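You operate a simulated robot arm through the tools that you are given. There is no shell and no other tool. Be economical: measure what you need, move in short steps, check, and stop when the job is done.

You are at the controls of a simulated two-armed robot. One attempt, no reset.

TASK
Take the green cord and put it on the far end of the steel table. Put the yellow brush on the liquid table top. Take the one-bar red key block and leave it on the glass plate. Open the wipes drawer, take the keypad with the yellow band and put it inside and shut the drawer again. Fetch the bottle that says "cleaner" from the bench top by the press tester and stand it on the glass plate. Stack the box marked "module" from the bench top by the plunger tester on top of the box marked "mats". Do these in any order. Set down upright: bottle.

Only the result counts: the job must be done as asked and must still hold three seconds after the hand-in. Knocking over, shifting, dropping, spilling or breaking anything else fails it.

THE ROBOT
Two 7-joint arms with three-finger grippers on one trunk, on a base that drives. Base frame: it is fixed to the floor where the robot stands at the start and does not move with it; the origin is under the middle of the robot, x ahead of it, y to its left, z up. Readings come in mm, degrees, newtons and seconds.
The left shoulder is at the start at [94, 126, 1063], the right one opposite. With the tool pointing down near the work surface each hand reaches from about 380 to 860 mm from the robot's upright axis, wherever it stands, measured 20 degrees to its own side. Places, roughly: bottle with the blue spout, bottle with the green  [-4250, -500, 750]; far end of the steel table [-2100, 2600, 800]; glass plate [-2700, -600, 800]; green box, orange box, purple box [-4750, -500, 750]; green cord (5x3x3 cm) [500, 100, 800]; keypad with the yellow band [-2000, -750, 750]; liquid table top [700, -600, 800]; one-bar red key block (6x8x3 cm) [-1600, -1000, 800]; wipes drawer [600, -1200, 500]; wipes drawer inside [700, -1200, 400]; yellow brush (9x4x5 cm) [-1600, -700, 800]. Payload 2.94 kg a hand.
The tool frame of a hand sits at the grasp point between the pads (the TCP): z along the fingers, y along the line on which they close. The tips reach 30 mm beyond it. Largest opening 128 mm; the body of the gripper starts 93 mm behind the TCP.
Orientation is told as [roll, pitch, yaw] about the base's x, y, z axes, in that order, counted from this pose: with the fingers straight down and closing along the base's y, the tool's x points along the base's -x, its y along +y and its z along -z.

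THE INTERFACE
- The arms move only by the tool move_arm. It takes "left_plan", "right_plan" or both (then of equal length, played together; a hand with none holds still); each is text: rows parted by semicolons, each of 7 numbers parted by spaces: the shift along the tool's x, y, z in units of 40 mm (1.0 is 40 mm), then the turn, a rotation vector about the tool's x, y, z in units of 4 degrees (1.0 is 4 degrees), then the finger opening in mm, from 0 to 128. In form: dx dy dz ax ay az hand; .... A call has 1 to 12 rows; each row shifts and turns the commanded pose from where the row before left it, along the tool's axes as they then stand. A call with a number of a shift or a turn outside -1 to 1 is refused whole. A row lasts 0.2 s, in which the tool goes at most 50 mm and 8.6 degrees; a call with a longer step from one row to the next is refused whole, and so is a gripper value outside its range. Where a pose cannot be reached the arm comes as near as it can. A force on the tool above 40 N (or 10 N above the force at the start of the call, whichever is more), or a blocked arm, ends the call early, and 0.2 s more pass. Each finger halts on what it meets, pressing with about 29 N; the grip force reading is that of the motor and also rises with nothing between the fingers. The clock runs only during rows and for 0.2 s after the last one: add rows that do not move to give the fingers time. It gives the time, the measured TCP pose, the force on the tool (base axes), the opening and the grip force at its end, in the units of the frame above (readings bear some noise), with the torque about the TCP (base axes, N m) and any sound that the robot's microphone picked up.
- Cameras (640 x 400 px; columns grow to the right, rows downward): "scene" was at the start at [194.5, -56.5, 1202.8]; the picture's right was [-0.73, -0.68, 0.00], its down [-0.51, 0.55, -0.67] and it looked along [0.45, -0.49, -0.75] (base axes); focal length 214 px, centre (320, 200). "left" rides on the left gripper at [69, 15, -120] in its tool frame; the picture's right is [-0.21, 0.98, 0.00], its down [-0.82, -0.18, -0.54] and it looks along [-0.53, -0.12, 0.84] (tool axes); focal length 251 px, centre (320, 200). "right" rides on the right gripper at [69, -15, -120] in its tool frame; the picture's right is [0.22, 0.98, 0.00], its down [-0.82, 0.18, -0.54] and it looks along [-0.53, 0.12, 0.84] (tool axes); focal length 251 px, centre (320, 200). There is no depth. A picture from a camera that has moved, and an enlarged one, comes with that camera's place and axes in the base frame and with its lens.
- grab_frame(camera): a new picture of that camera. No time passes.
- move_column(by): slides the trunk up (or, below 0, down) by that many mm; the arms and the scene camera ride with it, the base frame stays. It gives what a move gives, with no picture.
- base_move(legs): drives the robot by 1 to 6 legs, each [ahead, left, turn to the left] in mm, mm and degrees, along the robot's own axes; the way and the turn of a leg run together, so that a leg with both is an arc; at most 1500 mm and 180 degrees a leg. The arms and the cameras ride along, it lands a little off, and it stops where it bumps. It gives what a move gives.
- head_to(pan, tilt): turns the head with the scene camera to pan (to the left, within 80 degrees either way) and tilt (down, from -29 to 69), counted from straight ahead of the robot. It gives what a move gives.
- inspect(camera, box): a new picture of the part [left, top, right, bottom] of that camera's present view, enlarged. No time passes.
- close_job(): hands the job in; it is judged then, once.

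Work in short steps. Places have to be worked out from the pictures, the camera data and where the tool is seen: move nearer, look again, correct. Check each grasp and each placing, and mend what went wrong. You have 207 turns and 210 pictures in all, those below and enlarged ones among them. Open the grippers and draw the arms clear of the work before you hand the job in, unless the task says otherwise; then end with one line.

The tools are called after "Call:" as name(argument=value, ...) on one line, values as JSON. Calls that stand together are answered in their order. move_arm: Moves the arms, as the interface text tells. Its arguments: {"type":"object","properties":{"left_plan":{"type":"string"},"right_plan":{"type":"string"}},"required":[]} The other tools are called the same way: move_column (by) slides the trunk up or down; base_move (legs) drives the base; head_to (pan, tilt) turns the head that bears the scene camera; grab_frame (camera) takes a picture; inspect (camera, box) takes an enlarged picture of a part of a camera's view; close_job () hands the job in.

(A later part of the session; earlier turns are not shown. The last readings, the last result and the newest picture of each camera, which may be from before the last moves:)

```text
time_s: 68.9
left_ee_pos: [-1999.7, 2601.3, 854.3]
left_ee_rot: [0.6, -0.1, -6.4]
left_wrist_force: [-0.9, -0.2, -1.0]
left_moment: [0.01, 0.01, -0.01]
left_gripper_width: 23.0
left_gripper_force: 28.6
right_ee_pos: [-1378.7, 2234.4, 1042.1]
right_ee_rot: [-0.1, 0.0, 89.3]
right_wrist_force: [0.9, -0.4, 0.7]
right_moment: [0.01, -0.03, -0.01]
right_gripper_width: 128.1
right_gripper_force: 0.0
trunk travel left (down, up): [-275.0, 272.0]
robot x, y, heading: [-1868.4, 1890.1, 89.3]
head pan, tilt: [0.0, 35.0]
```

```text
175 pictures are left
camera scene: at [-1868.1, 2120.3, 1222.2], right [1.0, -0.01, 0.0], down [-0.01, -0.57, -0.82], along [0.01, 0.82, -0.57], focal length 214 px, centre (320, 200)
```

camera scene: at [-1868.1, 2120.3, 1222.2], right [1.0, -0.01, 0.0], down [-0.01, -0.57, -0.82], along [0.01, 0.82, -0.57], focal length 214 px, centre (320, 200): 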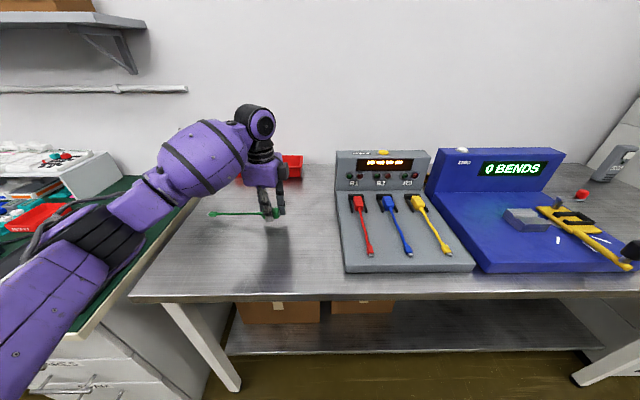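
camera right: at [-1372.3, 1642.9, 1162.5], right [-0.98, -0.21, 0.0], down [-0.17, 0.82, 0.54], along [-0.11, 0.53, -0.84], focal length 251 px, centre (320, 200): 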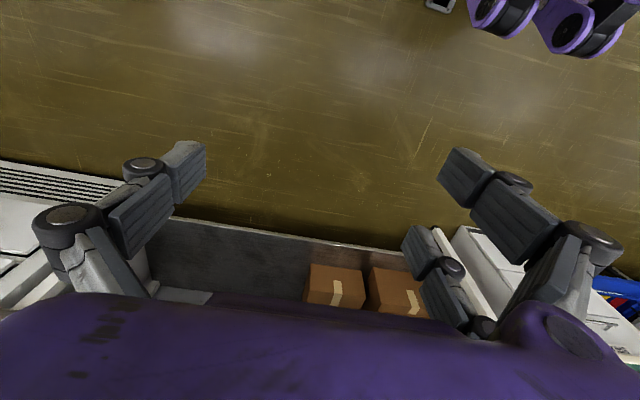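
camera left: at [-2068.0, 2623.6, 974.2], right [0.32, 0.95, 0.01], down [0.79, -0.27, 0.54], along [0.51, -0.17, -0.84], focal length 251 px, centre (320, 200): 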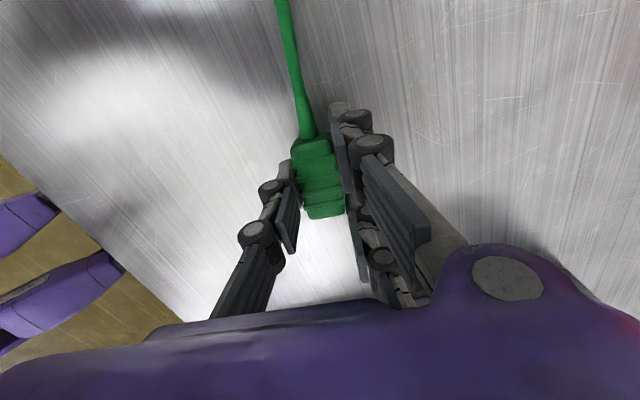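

Lower slowly until it rests.

Call:
move_arm(left_plan="0 0 0.6 0 0 0 0;0 0 0.6 0 0 0 0;0 0 0.3 0 0 0 0;0 0 0.15 0 0 0 0;0 0 0.1 0 0 0 0;0 0 0 0 0 0 0")

Call:
grab_frame(camera="left")

```text
time_s: 69.4
left_ee_pos: [-1999.7, 2601.5, 829.1]
left_ee_rot: [0.9, -0.3, -6.6]
left_wrist_force: [0.0, -8.3, 15.7]
left_moment: [-0.45, 0.66, 0.04]
left_gripper_width: 23.2
left_gripper_force: 29.2
right_ee_pos: [-1380.8, 2233.6, 1042.5]
right_ee_rot: [0.0, 0.0, 89.4]
right_wrist_force: [-0.5, 0.8, -0.6]
right_moment: [-0.04, -0.03, -0.04]
right_gripper_width: 128.2
right_gripper_force: 0.0
trunk travel left (down, up): [-275.0, 272.0]
robot x, y, heading: [-1868.7, 1884.5, 89.4]
head pan, tilt: [0.0, 35.0]
stopped in row 2 (left hand): the force on the tool passed its limit at 54 N (the readings are from after the stop); the commanded pose is now the measured one
```

```text
174 pictures are left
camera left: at [-2068.3, 2624.0, 948.9], right [0.33, 0.95, 0.02], down [0.79, -0.28, 0.54], along [0.52, -0.16, -0.84], focal length 251 px, centre (320, 200)
```

left: 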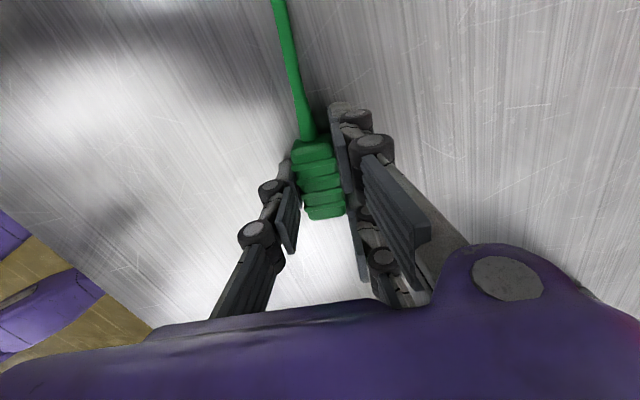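

The steel top is at ≈798; the cord rests on it. Open and lift away.

Call:
move_arm(left_plan="0 0 0 0 0 0 80;0 0 0 0 0 0 80;0 0 0 0 0 0 80;0 0 -0.5 0 0 0 80;0 0 -1 0 0 0 80;0 0 -1 0 0 0 80;0 0 -1 0 0 0 80;0 0 -1 0 0 0 80;0 0 0 0 0 0 80")

Call:
grab_frame(camera="left")

Call:
grab_frame(camera="scene")

```text
time_s: 71.4
left_ee_pos: [-2003.6, 2600.7, 1006.9]
left_ee_rot: [0.9, -0.3, -6.5]
left_wrist_force: [1.2, 0.3, 0.3]
left_moment: [-0.03, -0.03, 0.0]
left_gripper_width: 79.9
left_gripper_force: 0.0
right_ee_pos: [-1380.0, 2236.5, 1041.2]
right_ee_rot: [-0.1, 0.1, 89.3]
right_wrist_force: [0.4, 0.1, 0.6]
right_moment: [0.01, 0.04, 0.02]
right_gripper_width: 127.8
right_gripper_force: 0.2
trunk travel left (down, up): [-275.0, 272.0]
robot x, y, heading: [-1870.8, 1889.4, 89.4]
head pan, tilt: [0.0, 35.0]
```

```text
173 pictures are left
camera left: at [-2071.6, 2624.0, 1125.9], right [0.32, 0.95, 0.01], down [0.79, -0.28, 0.54], along [0.52, -0.16, -0.84], focal length 251 px, centre (320, 200)
```

left: 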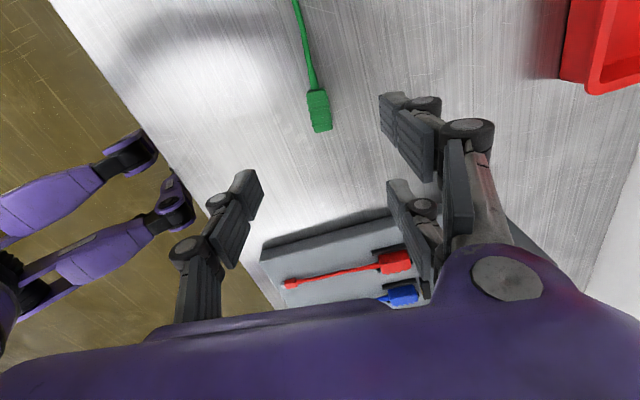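

```text
172 pictures are left
camera scene: at [-1868.5, 2121.1, 1222.0], right [1.0, -0.01, 0.0], down [-0.01, -0.57, -0.82], along [0.01, 0.82, -0.57], focal length 214 px, centre (320, 200)
```

scene: 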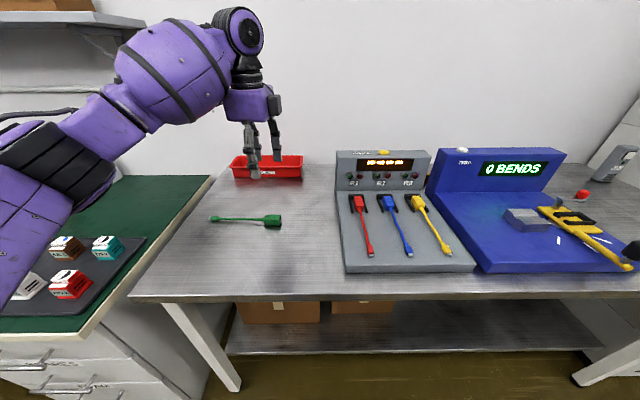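

Cord placed on the far (west) end. Retract the left hand and turn its wrist back to neutral.

Call:
move_arm(left_plan="-0.41 -0.93 0 0 0 0 100;-0.41 -0.93 0 0 0 0 100;-0.41 -0.93 0 0 0 0 100;-0.41 -0.93 0 0 0 0 100;-0.41 -0.93 0 0 0 0 100;-0.41 -0.93 0 0 0 0 100;0 0 0 0 0 -1 100;0 0 0 0 0 -1 100;0 0 0 0 0 -1 100;0 0 0 0 0 -1 100;0 0 0 0 0 -1 100;0 0 0 0 0 -1 100")

Call:
move_arm(left_plan="0 0 0 0 0 -1 100;0 0 0 0 0 -1 100;0 0 0 0 0 -1 100;0 0 0 0 0 -1 100;0 0 0 0 0 -1 100;0 0 0 0 0 -1 100;0 0 0 0 0 -1 100;0 0 0 0 0 -1 100;0 0 0 0 0 -1 100;0 0 0 0 0 -1 100;0 0 0 0 0 -1 100;0 0 0 0 0 -1 100")

Call:
move_arm(left_plan="0 0 0 0 0 -1 100;0 0 0 0 0 -1 100;0 0 0 0 0 -1 100;0 0 0 0 0 -1 100;0 0 0 0 0 -1 100;0 0 0 0 0 -1 100")

Call:
base_move(legs=[[-1000, 0, 0], [-500, 0, 0], [0, 0, 90], [0, 0, 90]])

Call:
grab_frame(camera="scene")

```text
time_s: 74.0
left_ee_pos: [-1929.8, 2368.4, 1004.7]
left_ee_rot: [0.7, -0.7, 17.5]
left_wrist_force: [0.2, 0.3, 0.1]
left_moment: [0.01, -0.01, 0.03]
left_gripper_width: 100.1
left_gripper_force: 0.0
right_ee_pos: [-1379.4, 2234.3, 1042.3]
right_ee_rot: [0.1, 0.0, 89.4]
right_wrist_force: [1.2, -0.3, 0.7]
right_moment: [-0.01, -0.03, -0.03]
right_gripper_width: 128.0
right_gripper_force: 0.0
trunk travel left (down, up): [-275.0, 272.0]
robot x, y, heading: [-1868.5, 1891.0, 89.3]
head pan, tilt: [0.0, 35.0]
```

```text
time_s: 76.6
left_ee_pos: [-1929.5, 2367.7, 1003.9]
left_ee_rot: [0.0, -0.9, 65.5]
left_wrist_force: [0.4, -0.5, 0.2]
left_moment: [0.02, -0.01, -0.04]
left_gripper_width: 100.2
left_gripper_force: 0.0
right_ee_pos: [-1378.9, 2234.7, 1041.4]
right_ee_rot: [-0.1, 0.1, 89.3]
right_wrist_force: [0.8, 0.1, 0.1]
right_moment: [0.0, 0.02, -0.01]
right_gripper_width: 128.2
right_gripper_force: 0.1
trunk travel left (down, up): [-275.0, 272.0]
robot x, y, heading: [-1871.1, 1887.6, 89.2]
head pan, tilt: [0.0, 35.0]
```

```text
time_s: 78.0
left_ee_pos: [-1930.5, 2367.6, 1003.4]
left_ee_rot: [-0.4, -0.8, 89.6]
left_wrist_force: [0.3, 0.3, -0.9]
left_moment: [-0.04, -0.01, -0.01]
left_gripper_width: 99.8
left_gripper_force: 0.1
right_ee_pos: [-1381.2, 2235.0, 1042.0]
right_ee_rot: [0.0, 0.1, 89.3]
right_wrist_force: [-0.4, -0.6, -0.7]
right_moment: [0.03, 0.03, 0.02]
right_gripper_width: 128.1
right_gripper_force: 0.0
trunk travel left (down, up): [-275.0, 272.0]
robot x, y, heading: [-1869.4, 1887.6, 89.3]
head pan, tilt: [0.0, 35.0]
```

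```text
time_s: 93.5
left_ee_pos: [-1823.2, -105.1, 1004.2]
left_ee_rot: [-0.5, -0.8, -90.8]
left_wrist_force: [-0.8, 0.6, -0.6]
left_moment: [-0.01, -0.03, 0.01]
left_gripper_width: 99.8
left_gripper_force: 0.1
right_ee_pos: [-2371.9, 31.5, 1041.9]
right_ee_rot: [0.0, 0.0, -91.0]
right_wrist_force: [-0.4, 0.3, 0.4]
right_moment: [0.01, 0.03, 0.03]
right_gripper_width: 128.0
right_gripper_force: 0.1
trunk travel left (down, up): [-275.0, 272.0]
robot x, y, heading: [-1882.8, 371.7, -91.1]
head pan, tilt: [0.0, 35.0]
```

```text
171 pictures are left
camera scene: at [-1885.5, 144.1, 1222.1], right [-1.0, 0.02, 0.0], down [0.01, 0.57, -0.82], along [-0.01, -0.82, -0.57], focal length 214 px, centre (320, 200)
```

scene: 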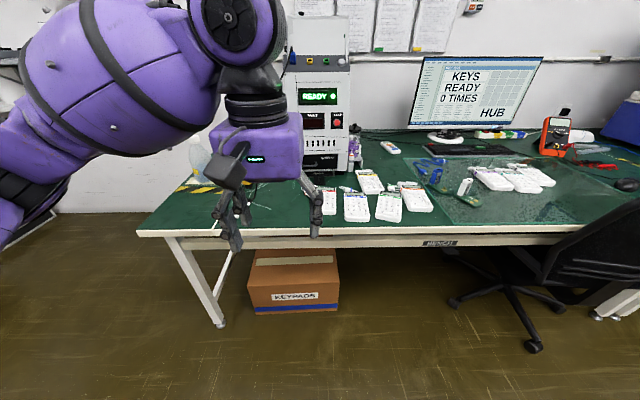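

The bench front edge is at y≈-357. Brush and key block lie by its east end, so I go round to the east end facing west.

Call:
base_move(legs=[[0, 1150, 0], [0, 0, -90], [0, 1200, 0]])

Call:
grab_frame(camera="scene")

Call:
grab_frame(camera="right")

```text
time_s: 118.1
left_ee_pos: [-1265.4, -879.1, 1004.1]
left_ee_rot: [-0.4, -0.7, 177.3]
left_wrist_force: [-0.2, 0.5, 1.1]
left_moment: [-0.02, -0.04, 0.03]
left_gripper_width: 100.1
left_gripper_force: 0.0
right_ee_pos: [-1110.6, -337.0, 1041.6]
right_ee_rot: [0.0, -0.1, 177.1]
right_wrist_force: [0.3, -0.3, 0.1]
right_moment: [-0.01, 0.04, 0.02]
right_gripper_width: 128.0
right_gripper_force: 0.1
trunk travel left (down, up): [-275.0, 272.0]
robot x, y, heading: [-787.2, -839.5, 177.1]
head pan, tilt: [0.0, 35.0]
```

```text
170 pictures are left
camera scene: at [-1016.9, -825.8, 1222.1], right [0.05, 1.0, 0.0], down [0.57, -0.03, -0.82], along [-0.82, 0.04, -0.57], focal length 214 px, centre (320, 200)
```

scene: 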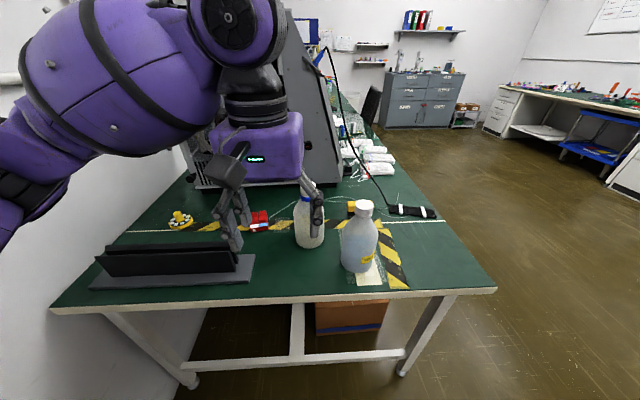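

```text
169 pictures are left
camera right: at [-1042.6, -323.6, 1162.5], right [0.17, -0.99, 0.0], down [-0.83, -0.14, 0.54], along [-0.53, -0.09, -0.84], focal length 251 px, centre (320, 200)
```

right: 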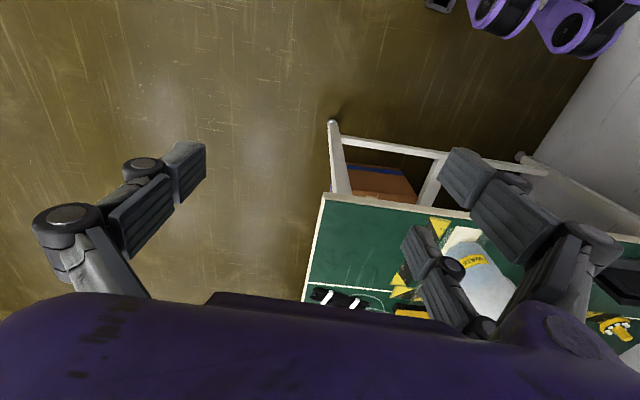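

I can see a red block near (260,220) and yellow things; enlarge.

Call:
inspect(camera="scene", box=[140, 170, 460, 300])

Call:
inspect(camera="scene", box=[300, 100, 460, 230])

```text
2.00 times, centred on (300, 235) of scene
camera zoom: at [-1016.9, -825.8, 1222.1], right [0.05, 1.0, 0.0], down [0.57, -0.03, -0.82], along [-0.82, 0.04, -0.57], focal length 429 px, centre (360, 130)
```

zoom: 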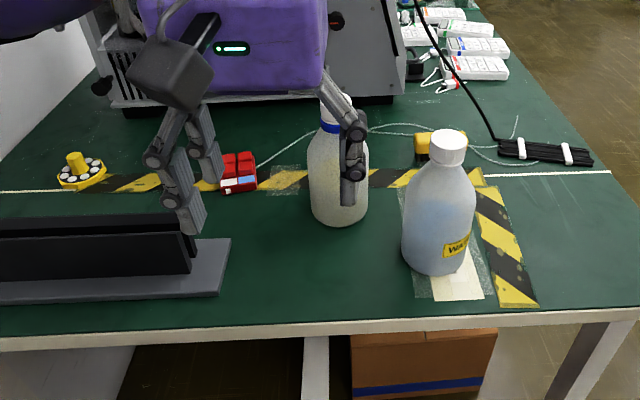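

```text
3.08 times, centred on (380, 165) of scene
camera zoom: at [-1016.9, -825.8, 1222.1], right [0.05, 1.0, 0.0], down [0.57, -0.03, -0.82], along [-0.82, 0.04, -0.57], focal length 660 px, centre (135, 308)
```

zoom: 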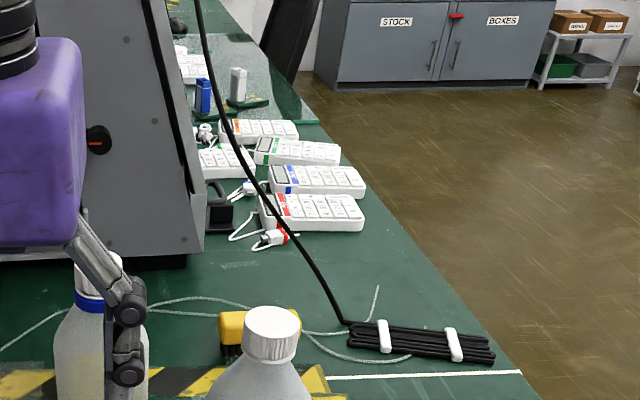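

Key block ≈(-1564,-997), yellow brush ≈(-1613,-673) behind the water bottle (tops up to ≈965). I raise the trunk 100 mm for clearance, drive 80 mm closer, and look from the right hand.

Call:
move_column(by=100)

Call:
base_move(legs=[[80, 0, 3]])

Call:
move_arm(right_plan="-1 -0.7 0 0 0 0 128;-1 -0.7 0 0 0 0 128;-1 -0.7 0 0 0 0 128;-1 -0.7 0 0 0 0 128;-1 -0.7 0 0 0 0 128;-1 -0.7 0 0 0 0 128;-1 -0.7 0 0 0 0 128;0 0 0 0 0 0 128")

Call:
grab_frame(camera="right")

Call:
grab_frame(camera="scene")

Call:
grab_frame(camera="left")

```text
time_s: 119.4
left_ee_pos: [-1266.4, -879.2, 1102.5]
left_ee_rot: [-0.4, -0.9, 177.3]
left_wrist_force: [0.7, 0.2, 0.2]
left_moment: [0.02, 0.0, -0.01]
left_gripper_width: 100.0
left_gripper_force: 0.0
right_ee_pos: [-1113.0, -334.6, 1142.1]
right_ee_rot: [0.1, 0.1, 177.1]
right_wrist_force: [-0.6, -0.3, -0.1]
right_moment: [-0.01, -0.03, 0.0]
right_gripper_width: 128.1
right_gripper_force: 0.0
trunk travel left (down, up): [-375.0, 172.0]
robot x, y, heading: [-785.3, -842.8, 176.9]
head pan, tilt: [0.0, 35.0]
```

```text
time_s: 120.5
left_ee_pos: [-1342.0, -902.8, 1104.2]
left_ee_rot: [-0.5, -0.9, -179.7]
left_wrist_force: [0.6, 0.1, 0.5]
left_moment: [-0.01, -0.04, 0.02]
left_gripper_width: 100.1
left_gripper_force: 0.1
right_ee_pos: [-1216.0, -350.6, 1141.1]
right_ee_rot: [0.0, -0.1, -179.9]
right_wrist_force: [-0.1, -0.4, -0.4]
right_moment: [-0.02, -0.01, 0.01]
right_gripper_width: 128.0
right_gripper_force: 0.0
trunk travel left (down, up): [-375.0, 172.0]
robot x, y, heading: [-863.8, -836.2, -180.0]
head pan, tilt: [0.0, 35.0]
```

```text
time_s: 122.2
left_ee_pos: [-1343.7, -904.2, 1103.8]
left_ee_rot: [-0.4, -0.8, -179.7]
left_wrist_force: [-0.7, 0.0, -0.7]
left_moment: [0.01, -0.08, -0.01]
left_gripper_width: 100.0
left_gripper_force: 0.0
right_ee_pos: [-1439.2, -199.5, 1141.9]
right_ee_rot: [0.0, 0.0, -179.8]
right_wrist_force: [-0.5, -0.3, -0.5]
right_moment: [0.05, -0.05, -0.01]
right_gripper_width: 127.7
right_gripper_force: 0.3
right hand out of reach, approached as far as the arm can: row 6, 7
trunk travel left (down, up): [-375.0, 172.0]
robot x, y, heading: [-863.0, -835.2, -180.2]
head pan, tilt: [0.0, 35.0]
```

```text
166 pictures are left
camera right: at [-1370.9, -184.0, 1261.9], right [0.22, -0.98, 0.0], down [-0.82, -0.18, 0.54], along [-0.53, -0.12, -0.84], focal length 251 px, centre (320, 200)
```

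right: 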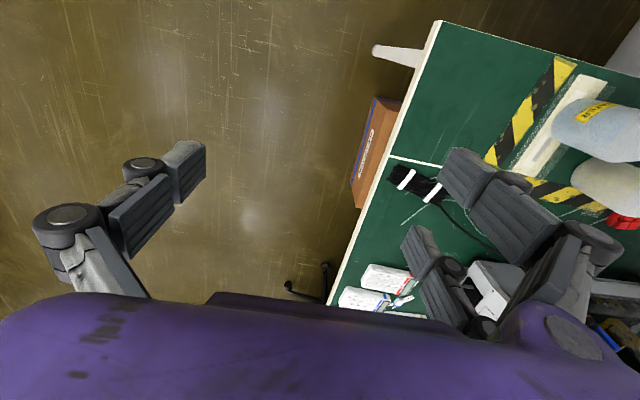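

```text
165 pictures are left
camera scene: at [-1073.7, -837.2, 1320.4], right [0.0, 1.0, 0.0], down [0.57, 0.0, -0.82], along [-0.82, 0.0, -0.57], focal length 214 px, centre (320, 200)
```

scene: 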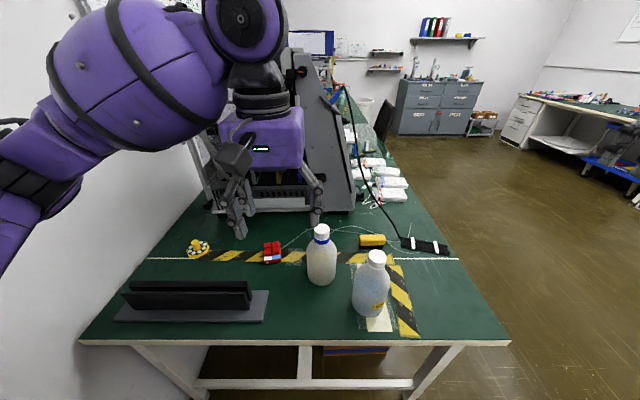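

```text
164 pictures are left
camera left: at [-1273.2, -918.5, 1221.8], right [-0.21, -0.98, 0.0], down [-0.82, 0.17, 0.55], along [-0.54, 0.12, -0.83], focal length 251 px, centre (320, 200)
```

left: 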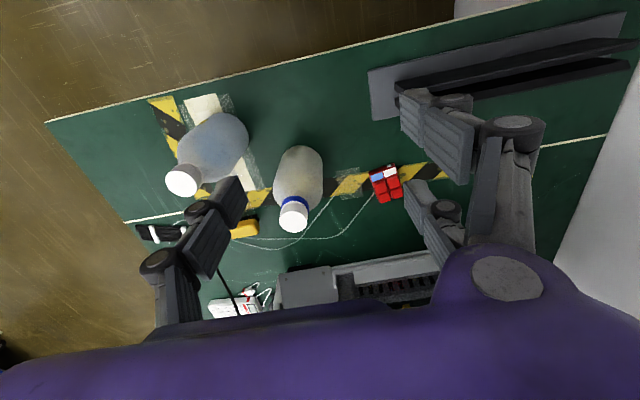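

Clear views now. Enlarge the red block and the brush.

Call:
inspect(camera="left", box=[340, 140, 440, 220])

Call:
inspect(camera="scene", box=[240, 200, 460, 330])

```text
5.00 times, centred on (390, 180) of left
camera zoom: at [-1273.2, -918.5, 1221.8], right [-0.21, -0.98, 0.0], down [-0.82, 0.17, 0.55], along [-0.54, 0.12, -0.83], focal length 1257 px, centre (-30, 300)
```

zoom: 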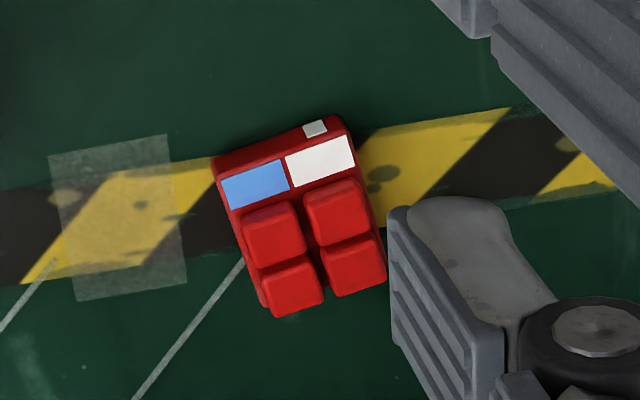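

```text
2.91 times, centred on (350, 265) of scene
camera zoom: at [-1073.7, -837.2, 1320.4], right [0.0, 1.0, 0.0], down [0.57, 0.0, -0.82], along [-0.82, 0.0, -0.57], focal length 624 px, centre (233, 11)
```

zoom: 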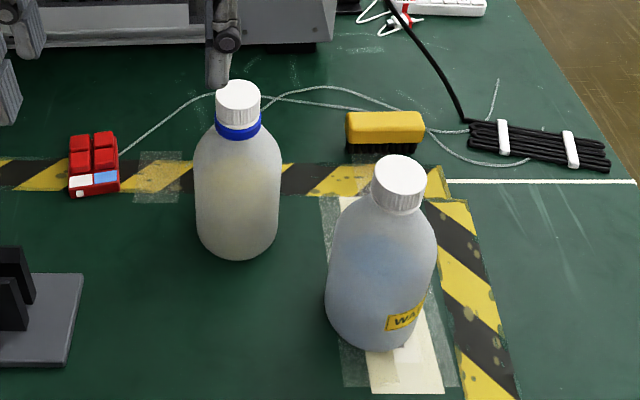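

It's the one-bar red block at ≈(-1557,-996), long axis along x. Move the left hand over it.

Call:
move_arm(left_plan="-0.9 0.385 0 0 0 0 100;-0.9 0.385 0 0 0 0 100;-0.9 0.385 0 0 0 0 100;-0.9 0.385 0 0 0 0 100;-0.9 0.385 0 0 0 0 100;-0.9 0.385 0 0 0 0 100;0 0 1 0 0 0 100;0 0 1 0 0 0 100;0 0 1 0 0 0 100;0 0 1 0 0 0 100;0 0 0 0 0 0 100")

Call:
grab_frame(camera="left")

Call:
grab_frame(camera="scene")

```text
time_s: 124.7
left_ee_pos: [-1558.5, -993.2, 949.3]
left_ee_rot: [-0.3, -0.8, -179.7]
left_wrist_force: [-0.5, 0.8, -0.4]
left_moment: [-0.04, 0.02, -0.04]
left_gripper_width: 100.1
left_gripper_force: 0.0
right_ee_pos: [-1435.8, -197.6, 1141.0]
right_ee_rot: [0.0, 0.1, -179.8]
right_wrist_force: [1.0, -0.4, 0.4]
right_moment: [-0.02, 0.0, 0.03]
right_gripper_width: 128.0
right_gripper_force: 0.1
trunk travel left (down, up): [-375.0, 172.0]
robot x, y, heading: [-860.2, -834.0, -180.1]
head pan, tilt: [0.0, 35.0]
```

```text
161 pictures are left
camera left: at [-1487.8, -1008.0, 1067.4], right [-0.21, -0.98, 0.0], down [-0.81, 0.17, 0.55], along [-0.54, 0.12, -0.83], focal length 251 px, centre (320, 200)
```

left: 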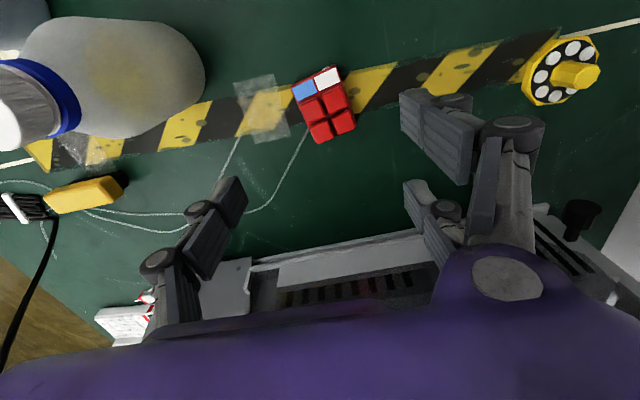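

```text
160 pictures are left
camera scene: at [-1071.7, -835.5, 1320.7], right [0.0, 1.0, 0.0], down [0.57, 0.0, -0.82], along [-0.82, 0.0, -0.57], focal length 214 px, centre (320, 200)
```

scene: 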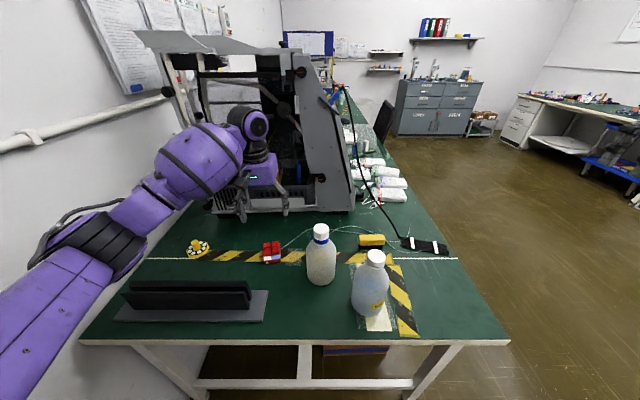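

Block at ≈(-1556,-997), rotated about +9°. Rotate and descend to z≈790.

Call:
move_arm(left_plan="0.07 0.12 0.5 0 0 -1 100;0 0 0.5 0 0 -1 100;0 0 0.7 0 0 -0.25 100;0 0 0.7 0 0 0 100;0 0 0.7 0 0 0 100;0 0 0.6 0 0 0 100;0 0 0.2 0 0 0 100;0 0 0 0 0 0 100")

Call:
grab_frame(camera="left")

```text
time_s: 126.5
left_ee_pos: [-1561.3, -999.7, 790.9]
left_ee_rot: [-0.5, -0.8, -170.7]
left_wrist_force: [0.6, 0.5, 0.9]
left_moment: [0.04, 0.02, -0.03]
left_gripper_width: 100.0
left_gripper_force: 0.1
right_ee_pos: [-1436.3, -197.3, 1141.6]
right_ee_rot: [-0.1, 0.0, -179.9]
right_wrist_force: [0.6, 0.3, -0.1]
right_moment: [0.04, 0.0, 0.02]
right_gripper_width: 128.0
right_gripper_force: 0.2
trunk travel left (down, up): [-375.0, 172.0]
robot x, y, heading: [-867.3, -837.4, -180.0]
head pan, tilt: [0.0, 35.0]
```

```text
159 pictures are left
camera left: at [-1488.2, -1002.5, 909.1], right [-0.05, -1.0, -0.01], down [-0.83, 0.04, 0.55], along [-0.55, 0.04, -0.83], focal length 251 px, centre (320, 200)
```

left: 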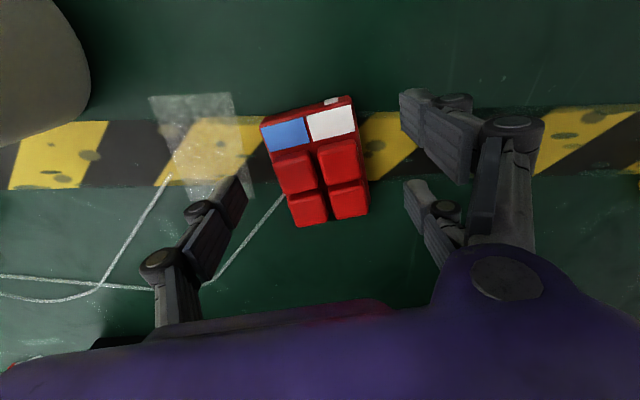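

Aligned. Shift slightly, lower and close.

Call:
move_arm(left_plan="0.15 -0.05 0.15 0 0 0 100;0 0 0 0 0 0 0;0 0 0 0 0 0 0;0 0 0 0 0 0 0;0 0 0 0 0 0 0;0 0 0 0 0 0 0")

Call:
move_arm(left_plan="0 0 -0.2 0 0 0 0;0 0 -0.3 0 0 0 0;0 0 -0.3 0 0 0 0;0 0 0 0 0 0 0")

Call:
grab_frame(camera="left")

```text
time_s: 127.8
left_ee_pos: [-1553.2, -996.0, 786.6]
left_ee_rot: [-0.5, -0.8, -170.8]
left_wrist_force: [-1.0, -1.4, 3.3]
left_moment: [-0.17, 0.08, -0.03]
left_gripper_width: 55.2
left_gripper_force: 29.5
right_ee_pos: [-1436.9, -197.4, 1141.4]
right_ee_rot: [-0.1, 0.0, -180.0]
right_wrist_force: [0.5, 0.3, 0.0]
right_moment: [-0.01, -0.01, -0.03]
right_gripper_width: 128.0
right_gripper_force: 0.1
trunk travel left (down, up): [-375.0, 172.0]
robot x, y, heading: [-866.9, -834.8, -180.0]
head pan, tilt: [0.0, 35.0]
```

```text
time_s: 128.8
left_ee_pos: [-1554.3, -995.0, 817.5]
left_ee_rot: [-0.5, -0.8, -170.7]
left_wrist_force: [0.5, 0.5, -1.3]
left_moment: [0.0, 0.0, 0.0]
left_gripper_width: 54.9
left_gripper_force: 29.2
right_ee_pos: [-1438.3, -197.4, 1140.9]
right_ee_rot: [0.0, -0.1, -179.9]
right_wrist_force: [0.0, -0.5, -0.5]
right_moment: [-0.01, 0.01, 0.02]
right_gripper_width: 128.1
right_gripper_force: 0.0
trunk travel left (down, up): [-375.0, 172.0]
robot x, y, heading: [-866.0, -835.6, -179.9]
head pan, tilt: [0.0, 35.0]
```

```text
158 pictures are left
camera left: at [-1482.7, -998.7, 935.2], right [-0.05, -1.0, -0.01], down [-0.83, 0.04, 0.55], along [-0.55, 0.04, -0.83], focal length 251 px, centre (320, 200)
```

left: 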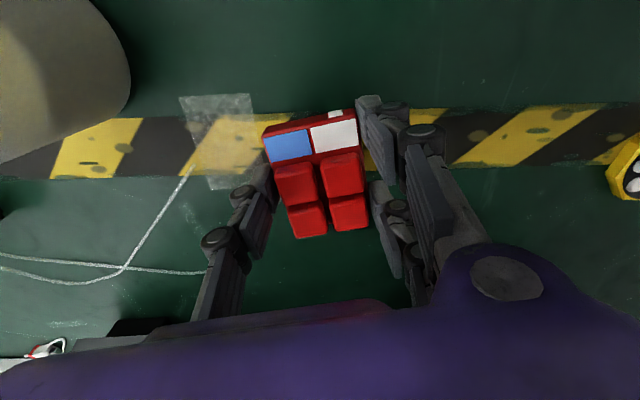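

Key block held. Raise the left hand while bringing the right hand over the brush at ≈(-1593,-662).

Call:
move_arm(left_plan="0 0 -0.5 0 0 0 0;0 0 -0.5 0 0 0 0;0 0 -0.5 0 0 0 0;0 0 -0.5 0 0 0 0;0 0 -0.5 0 0 0 0;0 0 -0.5 0 0 0 0;0 0 -0.5 0 0 0 0;0 0 -0.5 0 0 0 0;0 0 -0.5 0 0 0 0;0 0 -0.5 0 0 0 0;0 0 -0.5 0 0 0 0;0 0 0 0 0 0 0", right_plan="-0.325 0.97 0 0 0 0 128;-0.325 0.97 0 0 0 0 128;-0.325 0.97 0 0 0 0 128;-0.325 0.97 0 0 0 0 128;-0.325 0.97 0 0 0 0 128;-0.325 0.97 0 0 0 0 128;-0.325 0.97 0 0 0 0 128;-0.325 0.97 0 0 0 0 128;-0.325 0.97 0 0 0 0 128;-0.325 0.97 0 0 0 0 128;-0.325 0.97 0 0 0 0 128;-0.325 0.97 0 0 0 0 128")

Call:
grab_frame(camera="right")

Call:
grab_frame(camera="scene")

```text
time_s: 131.4
left_ee_pos: [-1550.9, -997.4, 1036.3]
left_ee_rot: [-0.5, -0.7, -170.6]
left_wrist_force: [0.1, -1.0, -0.2]
left_moment: [-0.02, -0.04, -0.02]
left_gripper_width: 55.2
left_gripper_force: 28.5
right_ee_pos: [-1535.0, -522.7, 1134.4]
right_ee_rot: [0.0, 0.0, -179.8]
right_wrist_force: [-1.2, 0.5, 0.2]
right_moment: [-0.03, -0.04, 0.01]
right_gripper_width: 128.3
right_gripper_force: 0.0
right hand out of reach, approached as far as the arm can: row 8, 9, 10, 11, 12
trunk travel left (down, up): [-375.0, 172.0]
robot x, y, heading: [-867.5, -834.5, -180.0]
head pan, tilt: [0.0, 35.0]
```

```text
157 pictures are left
camera right: at [-1466.1, -506.6, 1255.5], right [0.22, -0.98, 0.0], down [-0.82, -0.18, 0.54], along [-0.53, -0.12, -0.84], focal length 251 px, centre (320, 200)
```

right: 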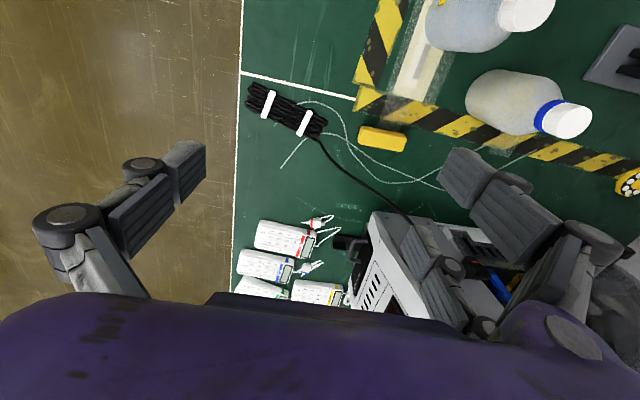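

```text
156 pictures are left
camera scene: at [-1072.3, -835.9, 1320.6], right [0.0, 1.0, 0.0], down [0.57, 0.0, -0.82], along [-0.82, 0.0, -0.57], focal length 214 px, centre (320, 200)
```

scene: 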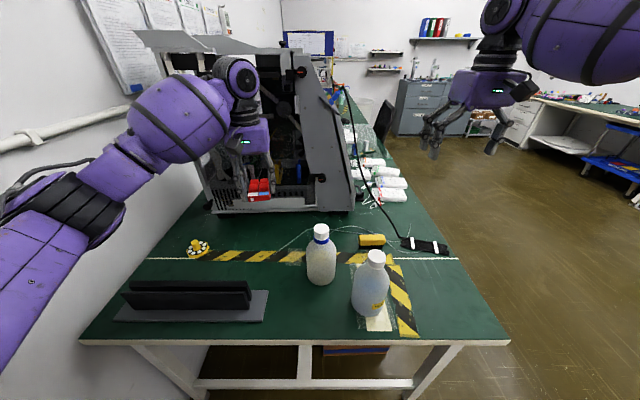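

Lower the right hand to get within reach, then shift over the brush.

Call:
move_arm(right_plan="0 0 1 0 0 0 128;0 0 1 0 0 0 128;0 0 1 0 0 0 128;-0.375 0.86 0.3 0 0 0 128;-0.375 0.86 0.3 0 0 0 128;-0.375 0.86 0.3 0 0 0 128;-0.375 0.86 0.3 0 0 0 128;0 0 0 0 0 0 128")

Call:
grab_frame(camera="right")

Call:
grab_frame(camera="scene")

```text
time_s: 133.2
left_ee_pos: [-1550.1, -997.5, 1036.2]
left_ee_rot: [-0.5, -0.8, -170.7]
left_wrist_force: [-0.1, 0.4, -0.2]
left_moment: [0.0, -0.01, 0.01]
left_gripper_width: 55.1
left_gripper_force: 28.9
right_ee_pos: [-1542.3, -538.4, 1006.9]
right_ee_rot: [0.0, 0.0, -180.0]
right_wrist_force: [0.1, -0.2, -0.5]
right_moment: [-0.02, 0.03, 0.0]
right_gripper_width: 128.1
right_gripper_force: 0.1
right hand out of reach, approached as far as the arm can: row 4, 5, 6, 7
trunk travel left (down, up): [-375.0, 172.0]
robot x, y, heading: [-865.1, -833.2, -180.1]
head pan, tilt: [0.0, 35.0]
```

```text
155 pictures are left
camera right: at [-1473.8, -523.4, 1128.2], right [0.22, -0.98, 0.0], down [-0.82, -0.18, 0.54], along [-0.53, -0.12, -0.84], focal length 251 px, centre (320, 200)
```

right: 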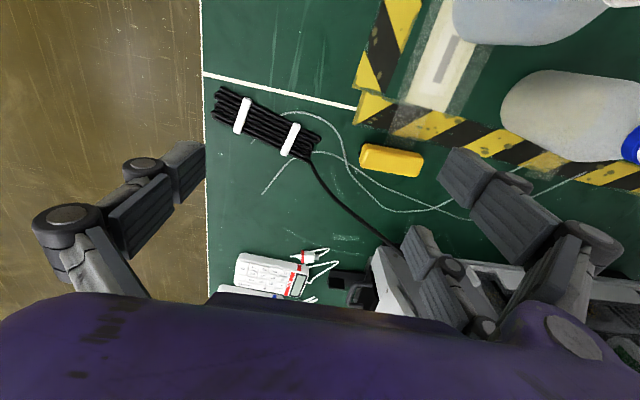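

```text
154 pictures are left
camera scene: at [-1072.1, -835.6, 1320.6], right [0.0, 1.0, 0.0], down [0.57, 0.0, -0.82], along [-0.82, 0.0, -0.57], focal length 214 px, centre (320, 200)
```

scene: 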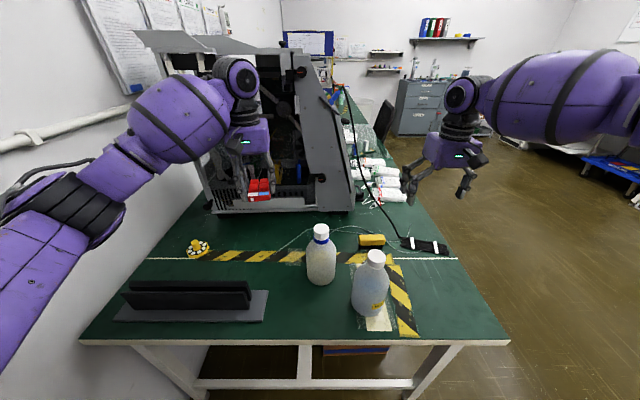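

It's stuck short at this height; lower further before shifting.

Call:
move_arm(right_plan="0 0 1 0 0 0 128;0 0 1 0 0 0 128;0 0 0.5 0 0 0 128;-0.2 0.9 0 0 0 0 128;-0.2 0.9 0 0 0 0 128;-0.2 0.9 0 0 0 0 128;0 0 0 0 0 0 128")

```text
time_s: 134.8
left_ee_pos: [-1551.3, -998.0, 1036.2]
left_ee_rot: [-0.4, -0.7, -170.7]
left_wrist_force: [0.5, 0.0, -0.6]
left_moment: [-0.01, 0.01, 0.02]
left_gripper_width: 54.9
left_gripper_force: 29.1
right_ee_pos: [-1532.2, -547.9, 928.5]
right_ee_rot: [-0.1, 0.0, -179.9]
right_wrist_force: [-0.1, 0.0, -0.4]
right_moment: [0.03, 0.01, 0.01]
right_gripper_width: 128.1
right_gripper_force: 0.1
right hand out of reach, approached as far as the arm can: row 2, 3, 4, 5, 6
trunk travel left (down, up): [-375.0, 172.0]
robot x, y, heading: [-862.4, -839.4, -180.1]
head pan, tilt: [0.0, 35.0]
```

Some joint is at its limit. I'll raise and pull the hand back toward the body, cross over in y, then extend again.

Call:
move_arm(right_plan="0.3 0 -1 0 0 0 128;0.3 0 -1 0 0 0 128;0.3 0 -1 0 0 0 128;1 0 -0.5 0 0 0 128;1 0 0 0 0 0 128;1 0 0 0 0 0 128;0.5 0.8 0 0 0 0 128;0 1 0 0 0 0 128;0 1 0 0 0 0 128;0 0 0 0 0 0 128")

```text
time_s: 137.1
left_ee_pos: [-1550.4, -998.0, 1036.7]
left_ee_rot: [-0.4, -0.9, -170.7]
left_wrist_force: [-0.2, 0.5, -1.3]
left_moment: [0.0, 0.0, -0.01]
left_gripper_width: 55.1
left_gripper_force: 28.9
right_ee_pos: [-1356.1, -658.3, 1064.1]
right_ee_rot: [0.1, 0.1, -179.9]
right_wrist_force: [0.2, 1.1, -0.2]
right_moment: [-0.01, 0.02, 0.0]
right_gripper_width: 127.9
right_gripper_force: 0.1
trunk travel left (down, up): [-375.0, 172.0]
robot x, y, heading: [-865.1, -837.3, -180.1]
head pan, tilt: [0.0, 35.0]
```

Now extend over the brush.

Call:
move_arm(right_plan="-1 0 0 0 0 0 128;-1 0 0 0 0 0 128;-1 0 0 0 0 0 128;-1 0 0 0 0 0 128;-1 0 0 0 0 0 128;-0.95 0 0 0 0 0 128;0 0 0 0 0 0 128")

Call:
grab_frame(camera="right")

Call:
grab_frame(camera="scene")

```text
time_s: 138.7
left_ee_pos: [-1550.4, -998.4, 1037.1]
left_ee_rot: [-0.5, -0.7, -170.6]
left_wrist_force: [-0.5, 0.1, -0.4]
left_moment: [0.02, 0.02, 0.0]
left_gripper_width: 55.1
left_gripper_force: 28.9
right_ee_pos: [-1477.2, -656.5, 1067.9]
right_ee_rot: [0.0, 0.1, -179.9]
right_wrist_force: [0.6, 0.3, -0.5]
right_moment: [0.0, -0.03, -0.01]
right_gripper_width: 128.2
right_gripper_force: 0.0
right hand out of reach, approached as far as the arm can: row 4, 5, 6
trunk travel left (down, up): [-375.0, 172.0]
robot x, y, heading: [-863.7, -835.6, -180.2]
head pan, tilt: [0.0, 35.0]
```

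```text
153 pictures are left
camera right: at [-1408.7, -641.7, 1188.7], right [0.22, -0.98, 0.0], down [-0.82, -0.18, 0.54], along [-0.53, -0.12, -0.84], focal length 251 px, centre (320, 200)
```

right: 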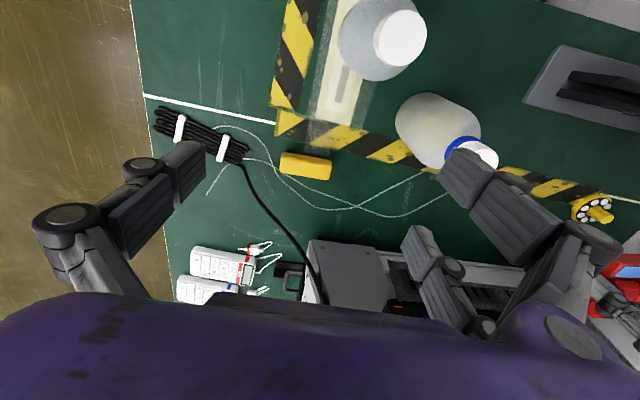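

```text
152 pictures are left
camera scene: at [-1071.8, -835.7, 1320.7], right [0.0, 1.0, 0.0], down [0.57, 0.0, -0.82], along [-0.82, 0.0, -0.57], focal length 214 px, centre (320, 200)
```

scene: 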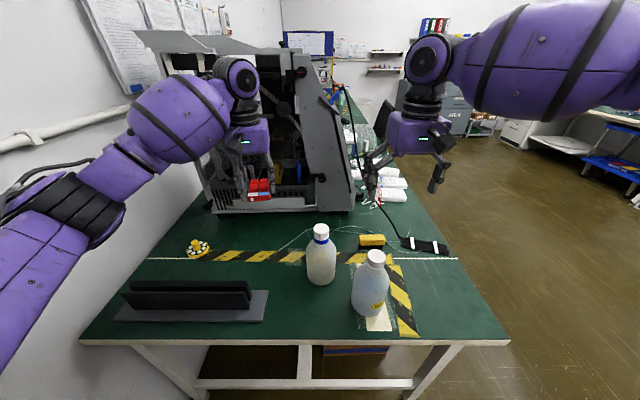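

The right arm may reach farther with the trunk lower (shoulder level with the wrist). Lower the trunk by 90 mm and try extending again.

Call:
move_column(by=-90)

Call:
move_arm(right_plan="-1 0 0 0 0 0 128;-1 0 0 0 0 0 128;-0.9 0 0 0 0 0 128;0 0 0 0 0 0 128")

Call:
grab_frame(camera="scene")

```text
time_s: 139.9
left_ee_pos: [-1549.7, -997.0, 947.5]
left_ee_rot: [-0.5, -0.8, -170.8]
left_wrist_force: [-0.9, -0.5, -0.1]
left_moment: [-0.01, 0.02, 0.0]
left_gripper_width: 55.1
left_gripper_force: 29.2
right_ee_pos: [-1475.0, -657.2, 978.0]
right_ee_rot: [0.0, -0.1, -179.8]
right_wrist_force: [-0.7, 0.9, 0.4]
right_moment: [-0.02, 0.06, 0.01]
right_gripper_width: 128.0
right_gripper_force: 0.1
trunk travel left (down, up): [-285.0, 262.0]
robot x, y, heading: [-864.8, -834.0, -179.9]
head pan, tilt: [0.0, 35.0]
```

```text
time_s: 140.9
left_ee_pos: [-1550.4, -998.0, 945.2]
left_ee_rot: [-0.5, -0.8, -170.7]
left_wrist_force: [0.5, 0.3, -0.3]
left_moment: [0.0, -0.03, 0.01]
left_gripper_width: 55.3
left_gripper_force: 29.4
right_ee_pos: [-1495.8, -659.2, 977.9]
right_ee_rot: [0.1, 0.0, -179.9]
right_wrist_force: [1.1, 0.2, -0.6]
right_moment: [0.01, 0.04, -0.02]
right_gripper_width: 127.9
right_gripper_force: 0.1
right hand out of reach, approached as far as the arm can: row 1, 2, 3
trunk travel left (down, up): [-285.0, 262.0]
robot x, y, heading: [-864.6, -838.6, -180.1]
head pan, tilt: [0.0, 35.0]
```

```text
151 pictures are left
camera scene: at [-1093.6, -835.7, 1232.1], right [0.0, 1.0, 0.0], down [0.57, 0.0, -0.82], along [-0.82, 0.0, -0.57], focal length 214 px, centre (320, 200)
```

scene: 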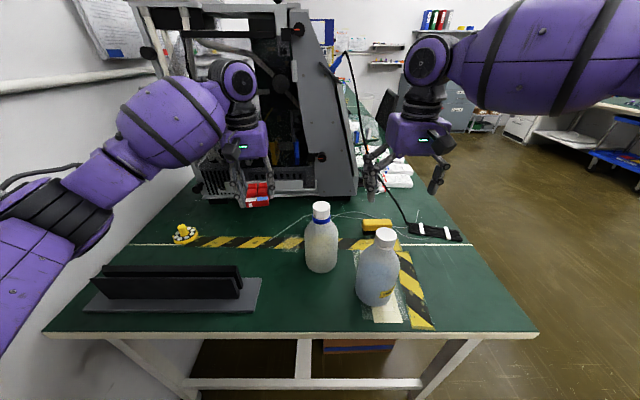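

Perhaps the wrist roll is at its limit. Test: turn the right hand some 32° about its axis and try extending.

Call:
move_arm(right_plan="0 0 0 0 0 1 128;0 0 0 0 0 1 128;0 0 0 0 0 1 128;0 0 0 0 0 1 128;0 0 0 0 0 1 128;0 0 0 0 0 1 128;0 0 0 0 0 1 128;0 0 0 0 0 1 128;-0.7 -0.4 0 0 0 0 128;-0.7 -0.4 0 0 0 0 128;0 0 0 0 0 0 128")

```text
time_s: 143.3
left_ee_pos: [-1550.2, -998.4, 946.3]
left_ee_rot: [-0.4, -0.9, -170.7]
left_wrist_force: [-0.6, -1.1, -0.1]
left_moment: [0.0, 0.02, 0.0]
left_gripper_width: 55.2
left_gripper_force: 28.9
right_ee_pos: [-1525.3, -600.5, 976.8]
right_ee_rot: [-0.1, 0.0, 148.1]
right_wrist_force: [0.7, -0.3, -0.3]
right_moment: [0.03, 0.03, -0.01]
right_gripper_width: 128.1
right_gripper_force: 0.1
trunk travel left (down, up): [-285.0, 262.0]
robot x, y, heading: [-866.2, -840.1, -179.8]
head pan, tilt: [0.0, 35.0]
```

That freed it. Move to over the brush with this yaw.

Call:
move_arm(right_plan="-0.23 0.73 0 0 0 0 128;-0.23 0.73 0 0 0 0 128;-0.23 0.73 0 0 0 0 128;0 0 0 0 0 0 128")

Call:
grab_frame(camera="right")

```text
time_s: 144.3
left_ee_pos: [-1550.4, -997.6, 947.5]
left_ee_rot: [-0.5, -0.8, -170.8]
left_wrist_force: [0.6, -0.6, -1.3]
left_moment: [-0.03, -0.03, -0.02]
left_gripper_width: 55.0
left_gripper_force: 28.5
right_ee_pos: [-1534.0, -607.2, 977.6]
right_ee_rot: [0.0, 0.0, 148.1]
right_wrist_force: [-0.4, 0.6, 0.6]
right_moment: [0.01, 0.0, 0.02]
right_gripper_width: 127.9
right_gripper_force: 0.1
right hand out of reach, approached as far as the arm can: row 1, 2, 3
trunk travel left (down, up): [-285.0, 262.0]
robot x, y, heading: [-864.8, -837.6, -179.9]
head pan, tilt: [0.0, 35.0]
```

```text
150 pictures are left
camera right: at [-1467.4, -630.1, 1097.5], right [-0.33, -0.94, 0.0], down [-0.79, 0.28, 0.54], along [-0.51, 0.18, -0.84], focal length 251 px, centre (320, 200)
```

right: 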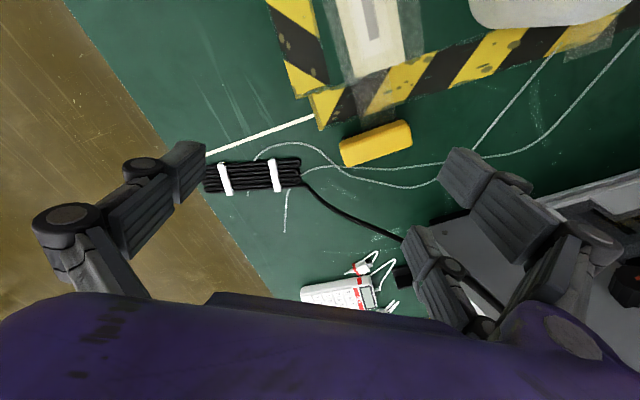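

Turning helps; the brush can be gripped across its 4 cm width (closing along x). Turn on to 90° total.

Call:
move_arm(right_plan="0 0 0 0 0 1 128;0 0 0 0 0 1 128;0 0 0 0 0 1 128;0 0 0 0 0 1 128;0 0 0 0 0 1 128;0 0 0 0 0 1 128;0 0 0 0 0 1 128;0 0 0 0 0 1 128;0 0 0 0 0 1 128;0 0 0 0 0 1 128;0 0 0 0 0 1 128;0 0 0 0 0 1 128")

Call:
move_arm(right_plan="0 0 0 0 0 1 128;0 0 0 0 0 1 128;0 0 0 0 0 0.5 128;-0.65 0.75 0 0 0 0 128;-0.65 0.75 0 0 0 0 128;0 0 0 0 0 0 128")

Call:
grab_frame(camera="right")

```text
time_s: 146.9
left_ee_pos: [-1550.6, -996.1, 947.2]
left_ee_rot: [-0.5, -0.8, -170.7]
left_wrist_force: [0.6, -0.4, -0.3]
left_moment: [-0.02, -0.02, 0.0]
left_gripper_width: 55.1
left_gripper_force: 29.0
right_ee_pos: [-1531.4, -606.3, 979.1]
right_ee_rot: [0.0, -0.1, 100.0]
right_wrist_force: [-0.1, -0.3, -0.8]
right_moment: [0.0, 0.01, 0.07]
right_gripper_width: 127.9
right_gripper_force: 0.1
trunk travel left (down, up): [-285.0, 262.0]
robot x, y, heading: [-861.1, -836.0, -179.7]
head pan, tilt: [0.0, 35.0]
```

```text
time_s: 148.3
left_ee_pos: [-1550.3, -997.7, 946.5]
left_ee_rot: [-0.5, -0.8, -170.7]
left_wrist_force: [0.3, -0.4, -1.4]
left_moment: [0.01, 0.0, 0.02]
left_gripper_width: 55.0
left_gripper_force: 28.7
right_ee_pos: [-1563.1, -536.9, 978.9]
right_ee_rot: [0.0, 0.1, 90.1]
right_wrist_force: [-0.7, -0.1, -0.3]
right_moment: [0.0, -0.03, 0.02]
right_gripper_width: 127.7
right_gripper_force: 0.0
right hand out of reach, approached as far as the arm can: row 4, 5
trunk travel left (down, up): [-285.0, 262.0]
robot x, y, heading: [-862.8, -836.7, -179.8]
head pan, tilt: [0.0, 35.0]
```

```text
149 pictures are left
camera right: at [-1548.7, -605.9, 1098.8], right [-0.98, -0.22, 0.0], down [-0.18, 0.82, 0.54], along [-0.12, 0.53, -0.84], focal length 251 px, centre (320, 200)
```

right: 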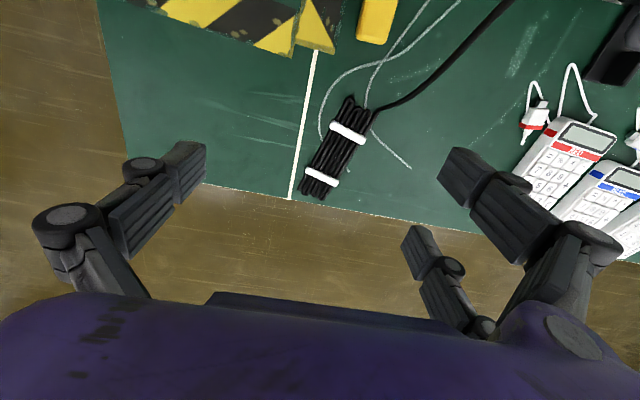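

Sign error on tool x; now move -y to above the brush.

Call:
move_arm(right_plan="0.78 0.2 0 0 0 0 128;0.78 0.2 0 0 0 0 128;0.78 0.2 0 0 0 0 128;0.78 0.2 0 0 0 0 128;0 0 0 0 0 0 128")

Call:
grab_frame(camera="right")

Call:
grab_frame(camera="scene")

```text
time_s: 149.5
left_ee_pos: [-1550.6, -996.7, 946.0]
left_ee_rot: [-0.5, -0.7, -170.7]
left_wrist_force: [-0.6, 0.6, -0.2]
left_moment: [0.04, 0.0, -0.02]
left_gripper_width: 55.2
left_gripper_force: 29.1
right_ee_pos: [-1564.3, -538.3, 977.2]
right_ee_rot: [0.0, 0.0, 90.1]
right_wrist_force: [-0.9, -0.2, -0.1]
right_moment: [0.0, 0.01, -0.02]
right_gripper_width: 128.1
right_gripper_force: 0.0
right hand out of reach, approached as far as the arm can: row 1, 2, 3, 4
trunk travel left (down, up): [-285.0, 262.0]
robot x, y, heading: [-865.3, -836.5, -179.8]
head pan, tilt: [0.0, 35.0]
```

```text
148 pictures are left
camera right: at [-1548.4, -606.4, 1098.6], right [-0.98, -0.22, 0.0], down [-0.18, 0.82, 0.54], along [-0.12, 0.53, -0.84], focal length 251 px, centre (320, 200)
```

right: 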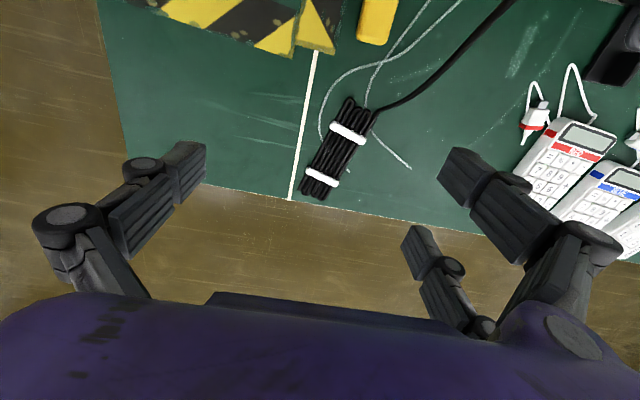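

```text
147 pictures are left
camera scene: at [-1093.9, -835.6, 1232.1], right [0.0, 1.0, 0.0], down [0.57, 0.0, -0.82], along [-0.82, 0.0, -0.57], focal length 214 px, centre (320, 200)
```

scene: 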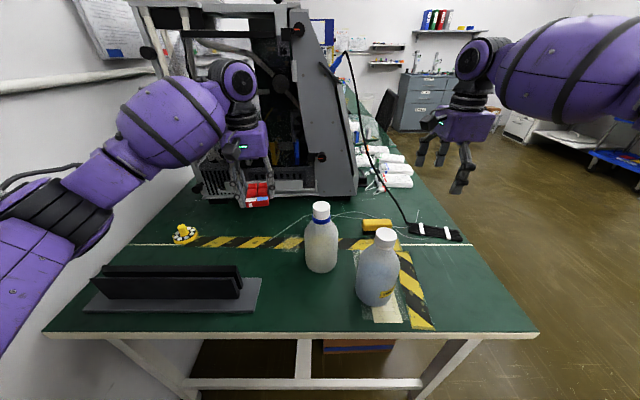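

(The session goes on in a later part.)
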